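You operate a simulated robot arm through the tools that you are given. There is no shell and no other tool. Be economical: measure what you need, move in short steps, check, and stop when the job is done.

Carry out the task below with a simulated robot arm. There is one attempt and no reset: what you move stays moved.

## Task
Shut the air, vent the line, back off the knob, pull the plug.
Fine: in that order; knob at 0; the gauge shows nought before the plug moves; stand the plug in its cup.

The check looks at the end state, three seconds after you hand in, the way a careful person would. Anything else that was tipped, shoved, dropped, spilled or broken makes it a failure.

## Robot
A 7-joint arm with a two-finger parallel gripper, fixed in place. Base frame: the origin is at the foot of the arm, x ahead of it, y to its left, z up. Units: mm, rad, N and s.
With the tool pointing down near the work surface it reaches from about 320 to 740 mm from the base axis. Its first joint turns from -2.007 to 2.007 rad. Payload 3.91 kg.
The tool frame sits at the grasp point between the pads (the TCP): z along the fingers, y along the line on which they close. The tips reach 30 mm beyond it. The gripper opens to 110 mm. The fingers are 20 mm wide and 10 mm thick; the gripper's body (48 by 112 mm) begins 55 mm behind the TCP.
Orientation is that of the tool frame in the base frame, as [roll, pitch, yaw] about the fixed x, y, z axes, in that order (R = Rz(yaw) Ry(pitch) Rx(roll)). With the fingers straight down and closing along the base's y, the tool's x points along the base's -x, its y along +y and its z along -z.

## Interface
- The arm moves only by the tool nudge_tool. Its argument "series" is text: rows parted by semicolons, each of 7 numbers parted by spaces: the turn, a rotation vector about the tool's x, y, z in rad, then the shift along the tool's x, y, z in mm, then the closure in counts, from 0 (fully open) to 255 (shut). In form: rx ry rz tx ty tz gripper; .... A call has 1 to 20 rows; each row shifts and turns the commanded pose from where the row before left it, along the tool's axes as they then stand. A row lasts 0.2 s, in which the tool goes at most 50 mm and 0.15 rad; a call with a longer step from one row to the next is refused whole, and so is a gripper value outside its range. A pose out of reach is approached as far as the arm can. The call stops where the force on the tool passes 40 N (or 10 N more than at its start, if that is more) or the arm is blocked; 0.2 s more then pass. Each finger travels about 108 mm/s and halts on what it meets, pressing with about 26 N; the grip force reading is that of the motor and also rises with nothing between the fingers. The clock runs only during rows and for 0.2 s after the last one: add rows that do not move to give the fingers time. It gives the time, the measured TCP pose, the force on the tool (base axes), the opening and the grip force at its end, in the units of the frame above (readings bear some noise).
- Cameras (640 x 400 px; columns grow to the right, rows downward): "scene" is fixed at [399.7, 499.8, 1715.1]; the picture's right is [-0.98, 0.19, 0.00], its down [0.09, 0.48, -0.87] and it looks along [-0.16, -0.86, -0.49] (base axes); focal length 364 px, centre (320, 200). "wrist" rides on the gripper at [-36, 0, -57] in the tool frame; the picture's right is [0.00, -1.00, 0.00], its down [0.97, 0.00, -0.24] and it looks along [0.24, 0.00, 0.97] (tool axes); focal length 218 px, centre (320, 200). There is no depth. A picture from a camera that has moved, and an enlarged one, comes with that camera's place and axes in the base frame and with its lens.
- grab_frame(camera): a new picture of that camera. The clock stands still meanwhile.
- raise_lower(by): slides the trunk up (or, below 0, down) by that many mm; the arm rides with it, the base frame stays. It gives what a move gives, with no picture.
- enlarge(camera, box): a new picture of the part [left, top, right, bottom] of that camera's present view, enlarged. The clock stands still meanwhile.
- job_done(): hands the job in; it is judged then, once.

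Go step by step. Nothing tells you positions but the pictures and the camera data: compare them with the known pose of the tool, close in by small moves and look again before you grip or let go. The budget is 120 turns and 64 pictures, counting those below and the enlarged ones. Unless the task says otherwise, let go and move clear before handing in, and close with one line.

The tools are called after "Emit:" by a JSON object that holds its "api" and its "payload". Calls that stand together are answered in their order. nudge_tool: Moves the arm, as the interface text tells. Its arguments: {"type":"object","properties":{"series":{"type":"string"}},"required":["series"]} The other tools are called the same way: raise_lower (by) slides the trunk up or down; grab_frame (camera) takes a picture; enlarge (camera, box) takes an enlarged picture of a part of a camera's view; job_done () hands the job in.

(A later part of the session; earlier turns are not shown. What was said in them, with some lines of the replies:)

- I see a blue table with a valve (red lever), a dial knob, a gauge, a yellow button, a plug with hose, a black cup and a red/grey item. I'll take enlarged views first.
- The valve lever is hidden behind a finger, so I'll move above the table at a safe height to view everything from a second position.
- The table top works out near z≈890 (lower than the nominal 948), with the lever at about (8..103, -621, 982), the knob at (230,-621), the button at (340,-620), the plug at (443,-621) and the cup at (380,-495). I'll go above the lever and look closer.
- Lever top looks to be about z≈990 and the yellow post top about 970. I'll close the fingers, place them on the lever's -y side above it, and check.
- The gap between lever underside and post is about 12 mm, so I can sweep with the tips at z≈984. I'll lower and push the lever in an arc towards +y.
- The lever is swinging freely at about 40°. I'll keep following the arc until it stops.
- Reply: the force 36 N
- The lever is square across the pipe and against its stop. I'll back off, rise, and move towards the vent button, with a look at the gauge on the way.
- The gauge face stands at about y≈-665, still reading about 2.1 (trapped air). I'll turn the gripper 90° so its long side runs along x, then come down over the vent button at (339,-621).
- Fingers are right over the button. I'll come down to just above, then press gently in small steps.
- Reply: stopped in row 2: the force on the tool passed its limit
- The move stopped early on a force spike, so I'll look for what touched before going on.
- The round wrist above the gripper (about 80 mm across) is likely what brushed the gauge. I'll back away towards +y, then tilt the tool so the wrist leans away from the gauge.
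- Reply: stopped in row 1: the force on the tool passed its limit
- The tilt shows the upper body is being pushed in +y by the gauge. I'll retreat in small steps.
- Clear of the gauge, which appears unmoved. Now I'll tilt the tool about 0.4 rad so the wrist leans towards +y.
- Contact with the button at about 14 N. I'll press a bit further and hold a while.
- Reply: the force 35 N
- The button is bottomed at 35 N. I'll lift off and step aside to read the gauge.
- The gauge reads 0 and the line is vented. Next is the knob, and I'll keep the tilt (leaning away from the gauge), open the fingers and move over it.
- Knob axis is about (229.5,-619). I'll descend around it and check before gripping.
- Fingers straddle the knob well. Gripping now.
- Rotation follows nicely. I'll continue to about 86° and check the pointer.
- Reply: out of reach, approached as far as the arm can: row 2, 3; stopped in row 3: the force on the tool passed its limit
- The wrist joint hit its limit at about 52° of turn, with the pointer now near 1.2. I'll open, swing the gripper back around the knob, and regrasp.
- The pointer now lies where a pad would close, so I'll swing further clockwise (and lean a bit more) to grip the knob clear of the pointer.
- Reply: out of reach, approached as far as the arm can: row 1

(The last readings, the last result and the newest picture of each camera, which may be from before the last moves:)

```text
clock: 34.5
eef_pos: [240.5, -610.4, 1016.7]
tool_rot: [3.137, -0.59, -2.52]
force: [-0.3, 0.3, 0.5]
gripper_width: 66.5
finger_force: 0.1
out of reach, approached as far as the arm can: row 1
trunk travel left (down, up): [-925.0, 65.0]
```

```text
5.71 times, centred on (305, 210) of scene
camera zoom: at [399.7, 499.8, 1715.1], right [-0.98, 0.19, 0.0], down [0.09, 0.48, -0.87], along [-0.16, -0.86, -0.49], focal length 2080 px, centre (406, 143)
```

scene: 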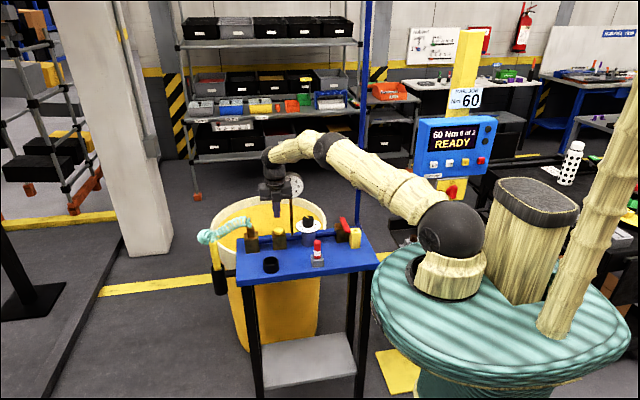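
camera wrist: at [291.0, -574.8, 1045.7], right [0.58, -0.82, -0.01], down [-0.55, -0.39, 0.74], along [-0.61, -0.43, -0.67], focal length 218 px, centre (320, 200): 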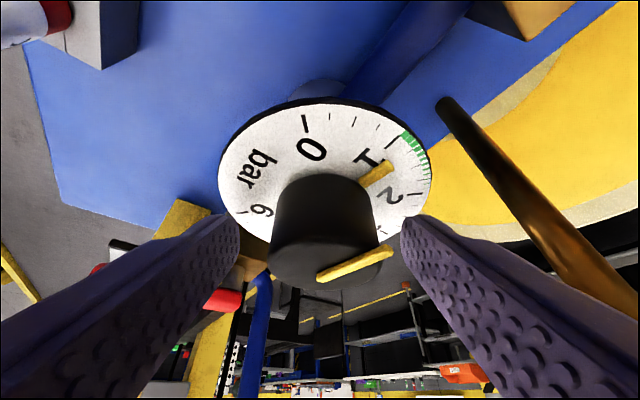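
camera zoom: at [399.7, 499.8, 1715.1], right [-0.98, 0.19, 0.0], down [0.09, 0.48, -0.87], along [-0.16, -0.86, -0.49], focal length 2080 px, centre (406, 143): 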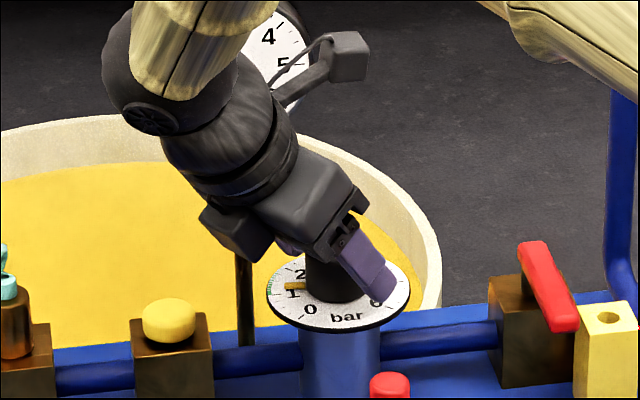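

Grip is clear of the pointer now. Closing and turning counter-clockwise by about 0.75 rad.

Emit:
{"api": "nudge_tool", "payload": {"series": "0 0 0 0 0 0 255;0 0 0 0 0 0 255;0 0 0 0 0 0 255;0.0832 0 -0.1245 0 2 0 255;0.0832 0 -0.1245 0 2 0 255;0.0832 0 -0.1245 0 2 0 255;0.0832 0 -0.1245 0 2 0 255;0.0832 0 -0.1245 0 2 0 255;0 0 0 0 0 0 255"}}

Emit:
{"api": "grab_frame", "payload": {"camera": "wrist"}}

Emit:
{"api": "enlarge", "payload": {"camera": "scene", "box": [280, 200, 340, 245]}}

```text
clock: 36.5
eef_pos: [232.6, -605.8, 1017.6]
tool_rot: [3.134, -0.587, -1.767]
force: [5.6, -8.9, 0.8]
gripper_width: 41.4
finger_force: 44.6
trunk travel left (down, up): [-925.0, 65.0]
```

```text
20 pictures are left
camera wrist: at [245.5, -545.5, 1046.0], right [0.98, -0.2, -0.01], down [-0.13, -0.66, 0.74], along [-0.15, -0.72, -0.67], focal length 218 px, centre (320, 200)
```

wrist: 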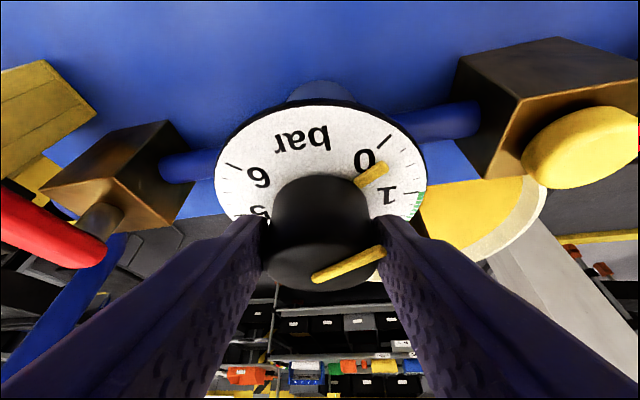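

```text
8.89 times, centred on (310, 222) of scene
camera zoom: at [399.7, 499.8, 1715.1], right [-0.98, 0.19, 0.0], down [0.09, 0.48, -0.87], along [-0.16, -0.86, -0.49], focal length 3236 px, centre (409, 0)
```

zoom: 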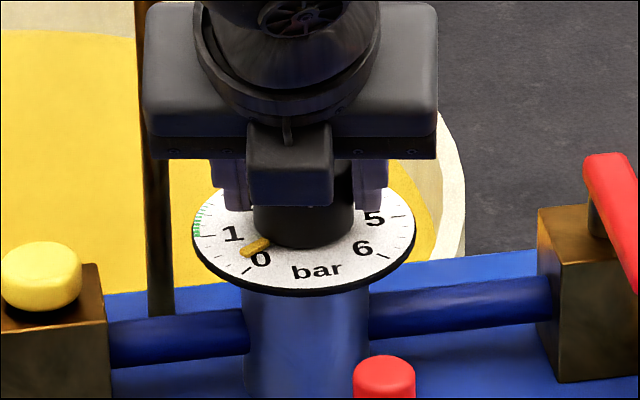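

Pointer is now around 0.3. Turning a bit more and rechecking.

Emit:
{"api": "nudge_tool", "payload": {"series": "0.0832 0 -0.1245 0 2 0 255;0.0333 0 -0.0498 0 0.8 0 255;0 0 0 0 0 0 255"}}

Emit:
{"api": "enlarge", "payload": {"camera": "wrist", "box": [200, 90, 440, 290]}}

Emit:
{"api": "enlarge", "payload": {"camera": "scene", "box": [290, 210, 330, 240]}}

```text
clock: 37.3
eef_pos: [228.9, -605.8, 1018.1]
tool_rot: [3.135, -0.589, -1.558]
force: [6.7, -12.9, 7.3]
gripper_width: 41.8
finger_force: 45.4
trunk travel left (down, up): [-925.0, 65.0]
```

```text
2.00 times, centred on (320, 190) of wrist
camera zoom: at [229.7, -543.4, 1046.0], right [1.0, 0.01, 0.0], down [0.01, -0.67, 0.74], along [0.0, -0.74, -0.67], focal length 436 px, centre (320, 220)
```

zoom: 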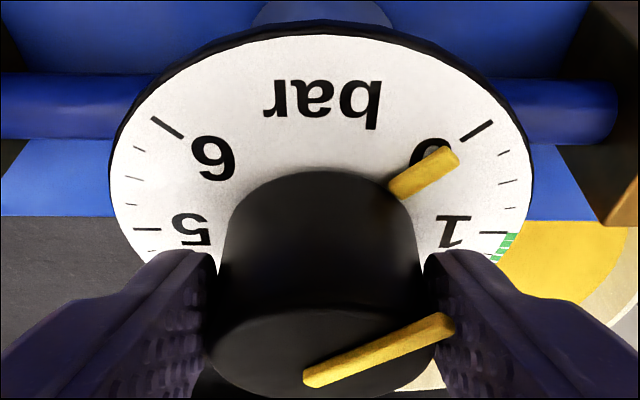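

```text
13.33 times, centred on (310, 225) of scene
camera zoom: at [399.7, 499.8, 1715.1], right [-0.98, 0.19, 0.0], down [0.09, 0.48, -0.87], along [-0.16, -0.86, -0.49], focal length 4854 px, centre (453, -133)
```

zoom: 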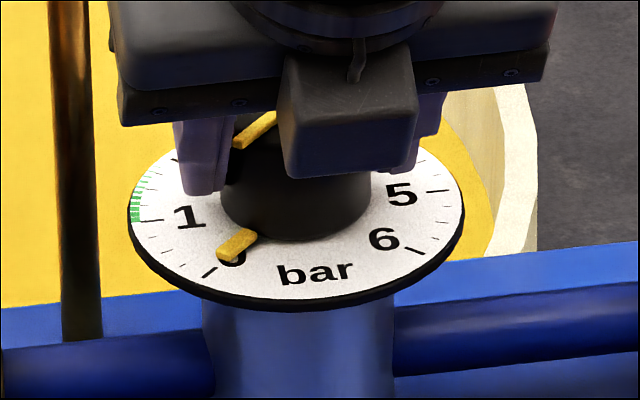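

By unprojecting the wrist view, pointer (~43°) and the 0 tick (~42°) agree. I'll release, retreat along the tool axis and verify.

Emit:
{"api": "nudge_tool", "payload": {"series": "0 0 0 0 0 0 100;0 0 0 0 0 0 100;0 0 0 0 0 0 100;0 0 0 0 0 -20 100;0 0 0 0 0 -35 100;0 0 0 0 0 -35 100;0 0 0 0 0 0 100"}}

Emit:
{"api": "enlarge", "payload": {"camera": "wrist", "box": [230, 80, 410, 240]}}

Emit:
{"api": "enlarge", "payload": {"camera": "scene", "box": [270, 165, 340, 240]}}

```text
clock: 38.9
eef_pos: [229.7, -554.4, 1093.7]
tool_rot: [3.136, -0.587, -1.56]
force: [0.3, 0.1, -0.1]
gripper_width: 67.0
finger_force: 0.1
trunk travel left (down, up): [-925.0, 65.0]
```

```text
2.50 times, centred on (320, 160) of wrist
camera zoom: at [229.3, -492.3, 1121.3], right [1.0, 0.01, -0.01], down [0.01, -0.68, 0.74], along [0.0, -0.74, -0.68], focal length 546 px, centre (320, 300)
```

zoom: 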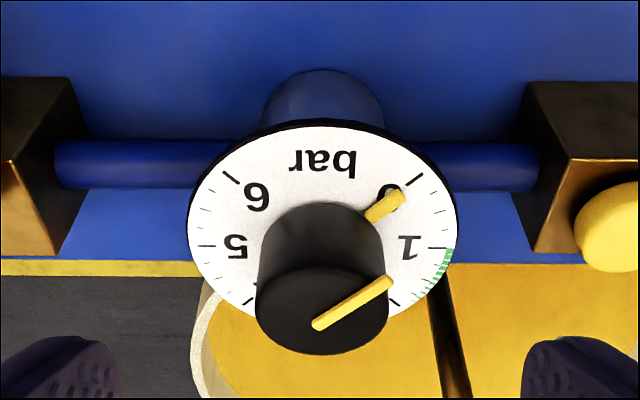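

```text
5.33 times, centred on (305, 202) of scene
camera zoom: at [399.7, 499.8, 1715.1], right [-0.98, 0.19, 0.0], down [0.09, 0.48, -0.87], along [-0.16, -0.86, -0.49], focal length 1942 px, centre (400, 187)
```

zoom: 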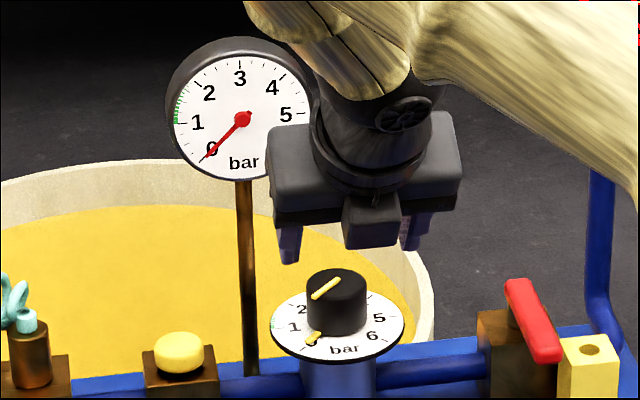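

Knob is at 0 within about 1° and the gauge reads 0. Next is the plug at about (443,-621); I'll move there and turn the tool so it leans to (-x,+y), away from hose and gauge.

Emit:
{"api": "nudge_tool", "payload": {"series": "0 0 0 0 -45 -5 100;0 0 0 0 -45 -5 100;0 0 0 0 -45 -5 100;0 0 0 0 -45 0 100;0.0776 0 -0.1166 0 0 0 100;0.0776 0 -0.1166 0 0 0 100;0.0776 0 -0.1166 0 0 0 100;0.0776 0 -0.1166 0 0 0 100;0.0776 0 -0.1166 0 0 0 100;0 0 0 0 0 0 100"}}

Emit:
{"api": "grab_frame", "payload": {"camera": "wrist"}}

```text
clock: 41.1
eef_pos: [408.2, -542.5, 1105.5]
tool_rot: [3.138, -0.584, -0.859]
force: [0.0, -0.1, -0.4]
gripper_width: 67.1
finger_force: 0.0
trunk travel left (down, up): [-925.0, 65.0]
```

```text
14 pictures are left
camera wrist: at [369.7, -496.8, 1133.2], right [0.76, 0.65, 0.0], down [0.44, -0.51, 0.74], along [0.48, -0.56, -0.68], focal length 218 px, centre (320, 200)
```

wrist: 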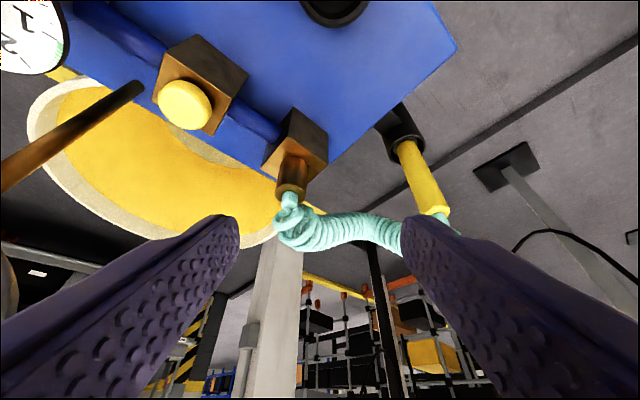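

The hose leaves the plug towards the gun (about +35°), so gripping along that line would hit it. I'll reorient so the fingers close along y with the tool leaning towards -x.

Emit:
{"api": "nudge_tool", "payload": {"series": "0 0 0 0 0 -40 100;0 -0.146 0 0 0 0 100;0 -0.146 0 0 0 0 100;0 -0.146 0 0 0 0 100;0 -0.146 0 0 0 0 100;0 0 0.15 0 0 0 100;0 0 0.15 0 0 0 100;0 0 0.15 0 0 0 100;0 0 0.15 0 0 0 100;0 0 0.15 0 0 0 100;0 0 0.15 0 0 0 100;0 0 0.15 0 0 0 100;0 0 0.15 0 0 0 100;0 0 0.15 0 0 0 100;0 0 0.15 0 0 0 100;0 0 0.15 0 0 0 100;0 0 0.15 0 0 0 100;0 0 0.15 0 0 0 100;0 0 0.15 0 0 0 100;0 0 0.15 0 0 0 100"}}

Emit:
{"api": "nudge_tool", "payload": {"series": "0 0 0.03 0 0 0 100;0 -0.15 0 0 0 0 100;0 -0.15 0 0 0 0 100;0 -0.15 0 0 0 0 100;0 0 0 0 0 0 100"}}

```text
clock: 45.3
eef_pos: [395.7, -528.5, 1138.9]
tool_rot: [-3.14, -0.004, -3.115]
force: [-0.3, 0.8, -0.1]
gripper_width: 66.9
finger_force: 0.1
trunk travel left (down, up): [-925.0, 65.0]
```

```text
clock: 46.5
eef_pos: [396.8, -527.1, 1138.0]
tool_rot: [-3.139, 0.448, -3.14]
force: [-0.6, 0.4, 0.5]
gripper_width: 66.7
finger_force: 0.0
trunk travel left (down, up): [-925.0, 65.0]
```

Emit:
{"api": "nudge_tool", "payload": {"series": "0.056 0 0.117 0 0 0 100;0.056 0 0.117 0 0 0 100;0 0 0 -5.75 -19.7 22.75 100;0 0 0 -5.75 -19.7 22.75 100;0 0 0 -5.75 -19.7 22.75 100;0 0 0 -5.75 -19.7 22.75 100;0 0 0 0 0 0 100"}}

Emit:
{"api": "grab_frame", "payload": {"camera": "wrist"}}

Emit:
{"api": "enlarge", "payload": {"camera": "scene", "box": [190, 160, 310, 270]}}

```text
clock: 48.1
eef_pos: [433.1, -621.2, 1067.3]
tool_rot: [-3.138, 0.446, 2.881]
force: [0.3, 0.1, 0.3]
gripper_width: 67.1
finger_force: 0.1
trunk travel left (down, up): [-925.0, 65.0]
```

```text
13 pictures are left
camera wrist: at [441.4, -622.3, 1133.7], right [-0.26, -0.97, 0.0], down [-0.95, 0.25, -0.2], along [0.2, -0.05, -0.98], focal length 218 px, centre (320, 200)
```

wrist: 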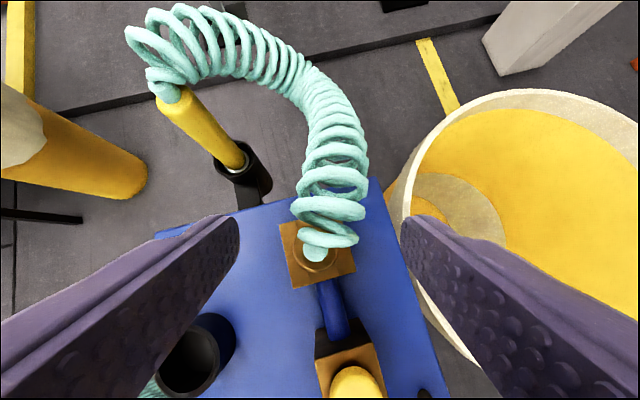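

```text
3.64 times, centred on (250, 215) of scene
camera zoom: at [399.7, 499.8, 1715.1], right [-0.98, 0.19, 0.0], down [0.09, 0.48, -0.87], along [-0.16, -0.86, -0.49], focal length 1324 px, centre (574, 146)
```

zoom: 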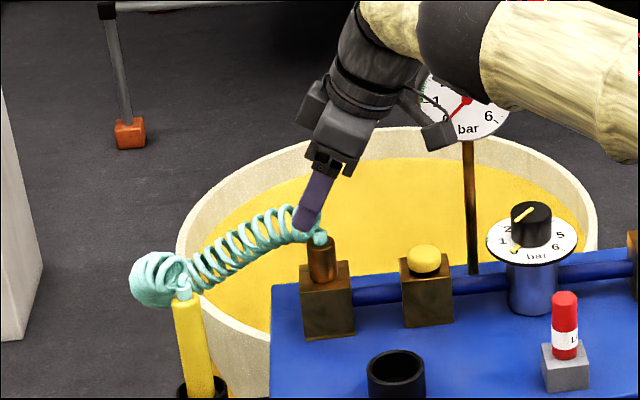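

The camera looks straight down at the plug (about (436,-618.5)), centred between the fingers. Descending to grip height.

Emit:
{"api": "nudge_tool", "payload": {"series": "0 0 0 8.1 0.8 13.1 100;0 0 0 8.1 0.8 13.1 100;0 0 0 8.1 0.8 13.1 100;0 0 0 8.1 0.9 13.1 100;0 0 0 0 0 0 100"}}

Emit:
{"api": "grab_frame", "payload": {"camera": "wrist"}}

Emit:
{"api": "enlarge", "payload": {"camera": "scene", "box": [220, 205, 290, 265]}}

```text
clock: 49.3
eef_pos: [427.9, -616.7, 1002.6]
tool_rot: [-3.14, 0.447, 2.881]
force: [0.7, 0.4, -1.1]
gripper_width: 66.9
finger_force: 0.1
trunk travel left (down, up): [-925.0, 65.0]
```

```text
11 pictures are left
camera wrist: at [435.2, -617.9, 1071.4], right [-0.26, -0.97, 0.0], down [-0.95, 0.25, -0.2], along [0.2, -0.05, -0.98], focal length 218 px, centre (320, 200)
```

wrist: 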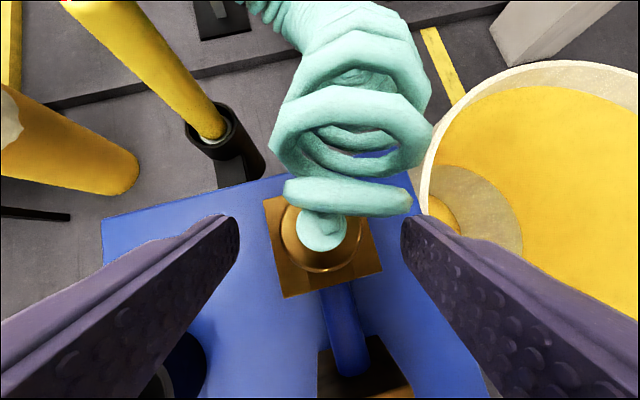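

```text
6.67 times, centred on (255, 235) of scene
camera zoom: at [399.7, 499.8, 1715.1], right [-0.98, 0.19, 0.0], down [0.09, 0.48, -0.87], along [-0.16, -0.86, -0.49], focal length 2427 px, centre (753, -33)
```

zoom: 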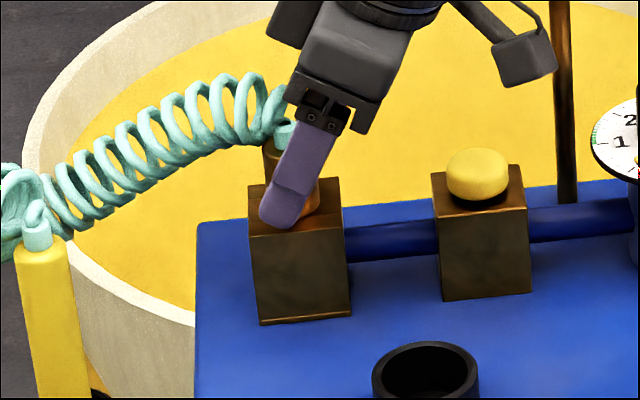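

Emit:
{"api": "nudge_tool", "payload": {"series": "0 0 0 -1.7 0 -3.6 100;0 0 0 0 0 0 255;0 0 0 0 0 0 255;0 0 0 0 0 0 255;0 0 0 0 0 0 255"}}

```text
clock: 50.5
eef_pos: [428.7, -615.9, 1008.2]
tool_rot: [-3.138, 0.446, 2.883]
force: [0.4, -1.0, 0.7]
gripper_width: 26.3
finger_force: 26.0
trunk travel left (down, up): [-925.0, 65.0]
```

Gripped at 26 mm. Pulling straight up in steps.

Emit:
{"api": "nudge_tool", "payload": {"series": "0 0 0 -2.2 0 -4.5 255;0 0 0 -2.2 0 -4.5 255;0 0 0 -4.3 0 -9 255;0 0 0 -4.3 0 -9 255;0 0 0 -4.3 0 -9 255;0 0 0 -4.3 0 -9 255;0 0 0 0 0 0 255"}}

Emit:
{"api": "enlarge", "payload": {"camera": "scene", "box": [200, 175, 310, 275]}}

```text
clock: 52.1
eef_pos: [428.1, -615.2, 1058.2]
tool_rot: [-3.139, 0.448, 2.881]
force: [-0.2, -1.0, -0.7]
gripper_width: 26.1
finger_force: 25.9
trunk travel left (down, up): [-925.0, 65.0]
```

```text
4.00 times, centred on (255, 225) of scene
camera zoom: at [399.7, 499.8, 1715.1], right [-0.98, 0.19, 0.0], down [0.09, 0.48, -0.87], along [-0.16, -0.86, -0.49], focal length 1456 px, centre (580, 100)
```

zoom: 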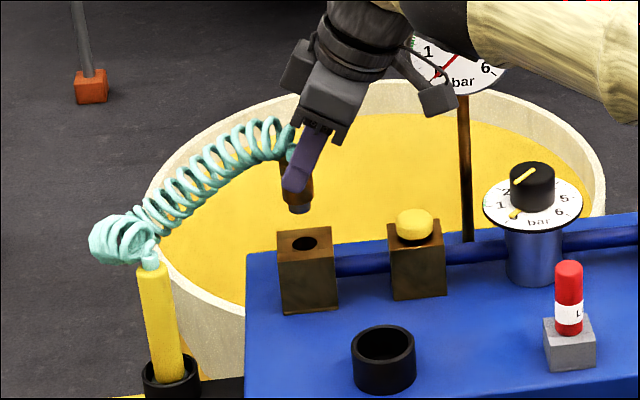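

The plug is out. Carrying it over the cup, then I'll check alignment.

Emit:
{"api": "nudge_tool", "payload": {"series": "0 0 0 15.8 20.7 -7.6 255;0 0 0 15.8 20.7 -7.6 255;0 0 0 15.8 20.7 -7.6 255;0 0 0 15.8 20.7 -7.6 255;0 0 0 15.8 20.7 -7.6 255;0 0 0 0 0 0 255"}}

Emit:
{"api": "grab_frame", "payload": {"camera": "wrist"}}

Emit:
{"api": "enlarge", "payload": {"camera": "scene", "box": [200, 195, 310, 295]}}

```text
clock: 53.5
eef_pos: [371.2, -493.1, 1057.6]
tool_rot: [-3.14, 0.449, 2.884]
force: [-0.2, -1.6, -0.4]
gripper_width: 26.2
finger_force: 26.2
trunk travel left (down, up): [-925.0, 65.0]
```

```text
8 pictures are left
camera wrist: at [378.8, -494.8, 1125.0], right [-0.26, -0.97, 0.0], down [-0.95, 0.25, -0.2], along [0.2, -0.05, -0.98], focal length 218 px, centre (320, 200)
```

wrist: 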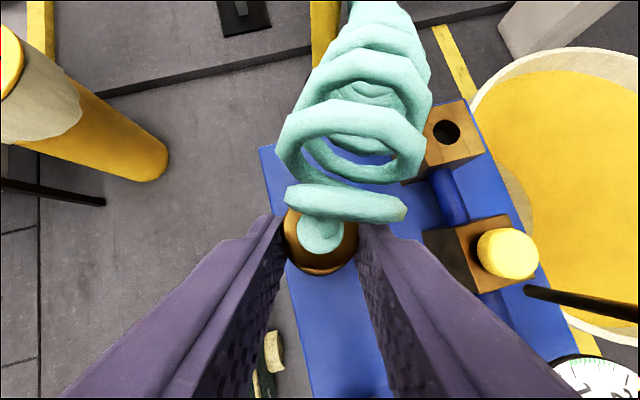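

```text
4.00 times, centred on (255, 245) of scene
camera zoom: at [399.7, 499.8, 1715.1], right [-0.98, 0.19, 0.0], down [0.09, 0.48, -0.87], along [-0.16, -0.86, -0.49], focal length 1456 px, centre (580, 20)
```

zoom: 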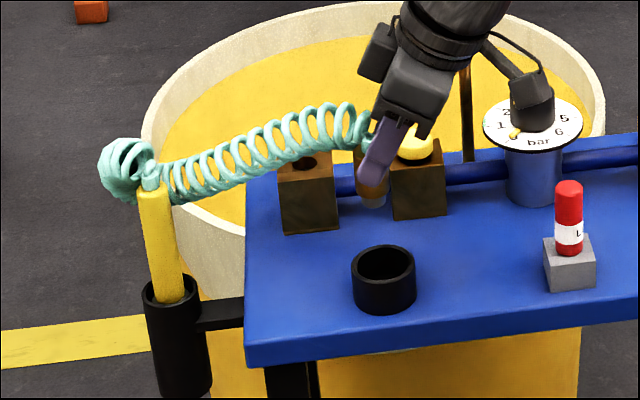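

Plug and cup line up at about (380,-496). I'll turn slightly so the bracket stays clear of the red pin, then lower until the plug's tip is inside the cup and fingers just above the rim.

Emit:
{"api": "nudge_tool", "payload": {"series": "0.056 0 0.117 0 1.2 0 255;0.056 0 0.117 0 1.2 0 255;0 0 0 8.7 0 18 255;0 0 0 8.7 0 18 255;0 0 0 8.7 0 18 255;0 0 0 4.3 0 9 255;0 0 0 0 0 0 255"}}

Emit:
{"api": "enlarge", "payload": {"camera": "scene", "box": [200, 195, 310, 295]}}

```text
clock: 55.1
eef_pos: [371.2, -489.8, 989.1]
tool_rot: [-3.139, 0.448, 2.623]
force: [0.2, 0.7, -0.9]
gripper_width: 26.2
finger_force: 25.8
trunk travel left (down, up): [-925.0, 65.0]
```

```text
4.00 times, centred on (255, 245) of scene
camera zoom: at [399.7, 499.8, 1715.1], right [-0.98, 0.19, 0.0], down [0.09, 0.48, -0.87], along [-0.16, -0.86, -0.49], focal length 1456 px, centre (580, 20)
```

zoom: 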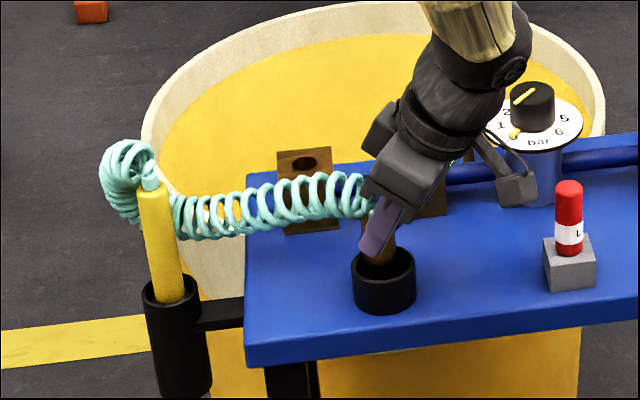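

The plug tip is entering the cup, centred. Lowering slowly in small steps.

Emit:
{"api": "nudge_tool", "payload": {"series": "0 0 0 1.7 0 3.6 255;0 0 0 1.7 0 3.6 255;0 0 0 1.7 0 3.6 255;0 0 0 1.3 0 2.7 255;0 0 0 0.9 0 1.8 255;0 0 0 0 0 0 255"}}

Emit:
{"api": "enlarge", "payload": {"camera": "scene", "box": [265, 235, 305, 280]}}

```text
clock: 56.5
eef_pos: [372.3, -491.0, 971.5]
tool_rot: [-3.14, 0.449, 2.624]
force: [-0.2, -0.2, -0.4]
gripper_width: 26.2
finger_force: 26.4
trunk travel left (down, up): [-925.0, 65.0]
```

```text
8.89 times, centred on (285, 258) of scene
camera zoom: at [399.7, 499.8, 1715.1], right [-0.98, 0.19, 0.0], down [0.09, 0.48, -0.87], along [-0.16, -0.86, -0.49], focal length 3236 px, centre (631, -311)
```

zoom: 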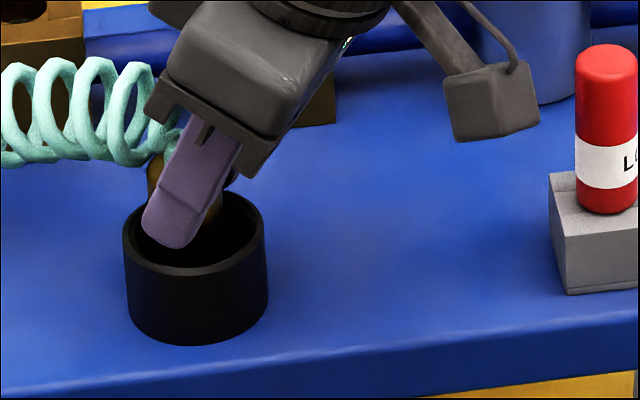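

Fingertips are a few mm above the rim with the plug inside. I'll lower 3 mm more and open gently.

Emit:
{"api": "nudge_tool", "payload": {"series": "0 0 0 1.3 0 2.7 255;0 0 0 0 0 0 255;0 0 0 0 0 0 185;0 0 0 0 0 0 170;0 0 0 0 0 0 150;0 0 0 0 0 0 150;0 0 0 0 0 0 150"}}

Emit:
{"api": "enlarge", "payload": {"camera": "scene", "box": [200, 195, 310, 295]}}

```text
clock: 58.1
eef_pos: [371.1, -491.1, 967.5]
tool_rot: [-3.141, 0.448, 2.623]
force: [0.0, 0.4, 0.3]
gripper_width: 45.2
finger_force: 0.1
trunk travel left (down, up): [-925.0, 65.0]
```

```text
4.00 times, centred on (255, 245) of scene
camera zoom: at [399.7, 499.8, 1715.1], right [-0.98, 0.19, 0.0], down [0.09, 0.48, -0.87], along [-0.16, -0.86, -0.49], focal length 1456 px, centre (580, 20)
```

zoom: 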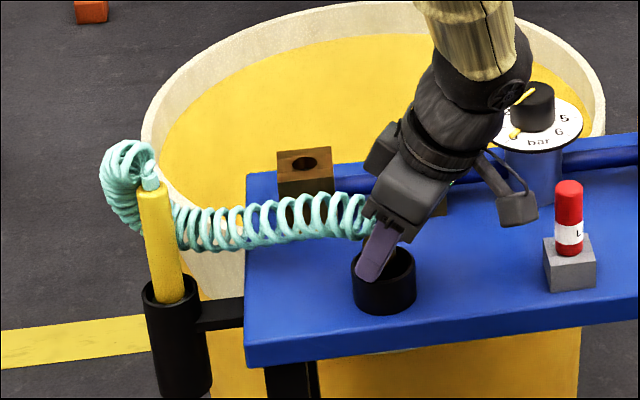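

Released. Retracting along the tool axis, away from the hose.

Emit:
{"api": "nudge_tool", "payload": {"series": "0 0 0 0 0 -10 150;0 0 0 0 0 -20 130;0 0 0 0 0 -35 110;0 0 0 0 0 -45 100;0 0 0 0 0 -45 100;0 0 0 0 0 -45 100;0 0 0 0 0 0 100"}}

Emit:
{"api": "enlarge", "payload": {"camera": "scene", "box": [200, 160, 380, 290]}}

```text
clock: 59.7
eef_pos: [298.1, -452.2, 1147.8]
tool_rot: [-3.14, 0.447, 2.623]
force: [-0.8, -0.1, 0.5]
gripper_width: 66.9
finger_force: 0.0
trunk travel left (down, up): [-925.0, 65.0]
```

```text
3.08 times, centred on (290, 225) of scene
camera zoom: at [399.7, 499.8, 1715.1], right [-0.98, 0.19, 0.0], down [0.09, 0.48, -0.87], along [-0.16, -0.86, -0.49], focal length 1120 px, centre (412, 123)
```

zoom: 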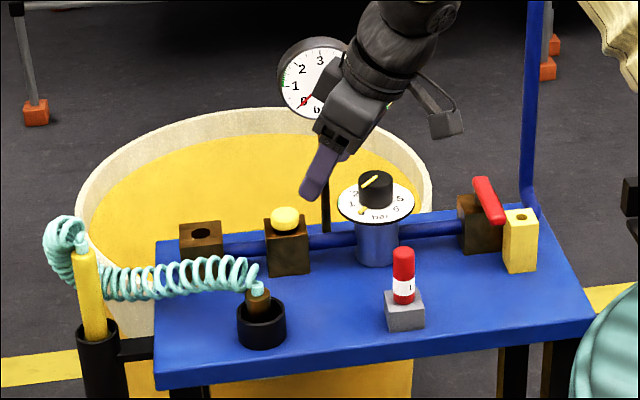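

The plug sits in the cup. One close look to confirm before handing in.

Emit:
{"api": "enlarge", "payload": {"camera": "scene", "box": [255, 225, 305, 275]}}

Emit:
{"api": "enlarge", "payload": {"camera": "scene", "box": [280, 200, 330, 240]}}

```text
8.00 times, centred on (280, 250) of scene
camera zoom: at [399.7, 499.8, 1715.1], right [-0.98, 0.19, 0.0], down [0.09, 0.48, -0.87], along [-0.16, -0.86, -0.49], focal length 2913 px, centre (640, -200)
```

zoom: 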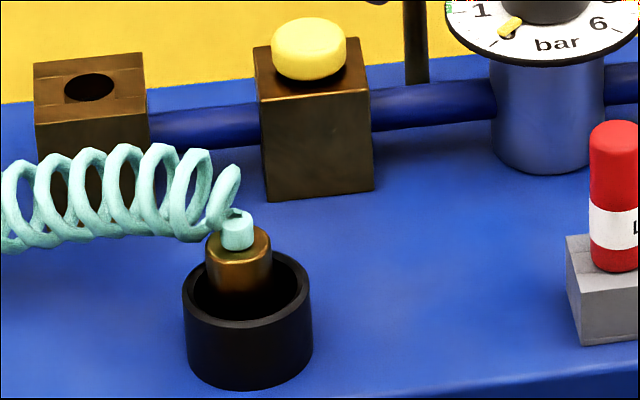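

```text
10.00 times, centred on (305, 220) of scene
camera zoom: at [399.7, 499.8, 1715.1], right [-0.98, 0.19, 0.0], down [0.09, 0.48, -0.87], along [-0.16, -0.86, -0.49], focal length 3641 px, centre (470, 0)
```

zoom: 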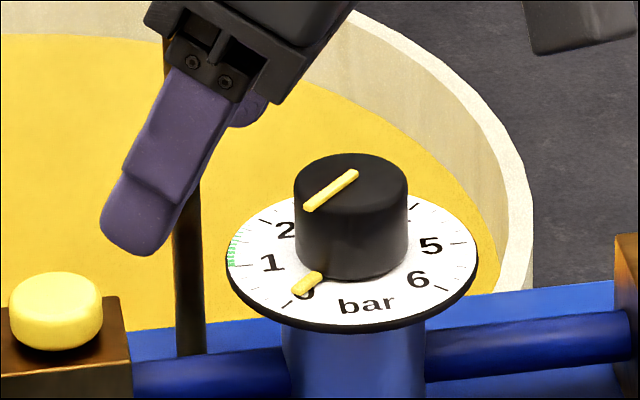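

The plug stands upright in the cup, the knob pointer is on the 0 tick, the gauge read 0 before the plug moved, and the lever is shut with the arm clear.

Emit:
{"api": "job_done", "payload": {}}

```text
The job is handed in.
```

I shut the air, vented the line until the gauge read 0, turned the knob back to 0, and stood the plug in its cup, in that order. On the first approach to the vent button the arm bumped something, probably the gauge, and the pictures since show nothing moved.
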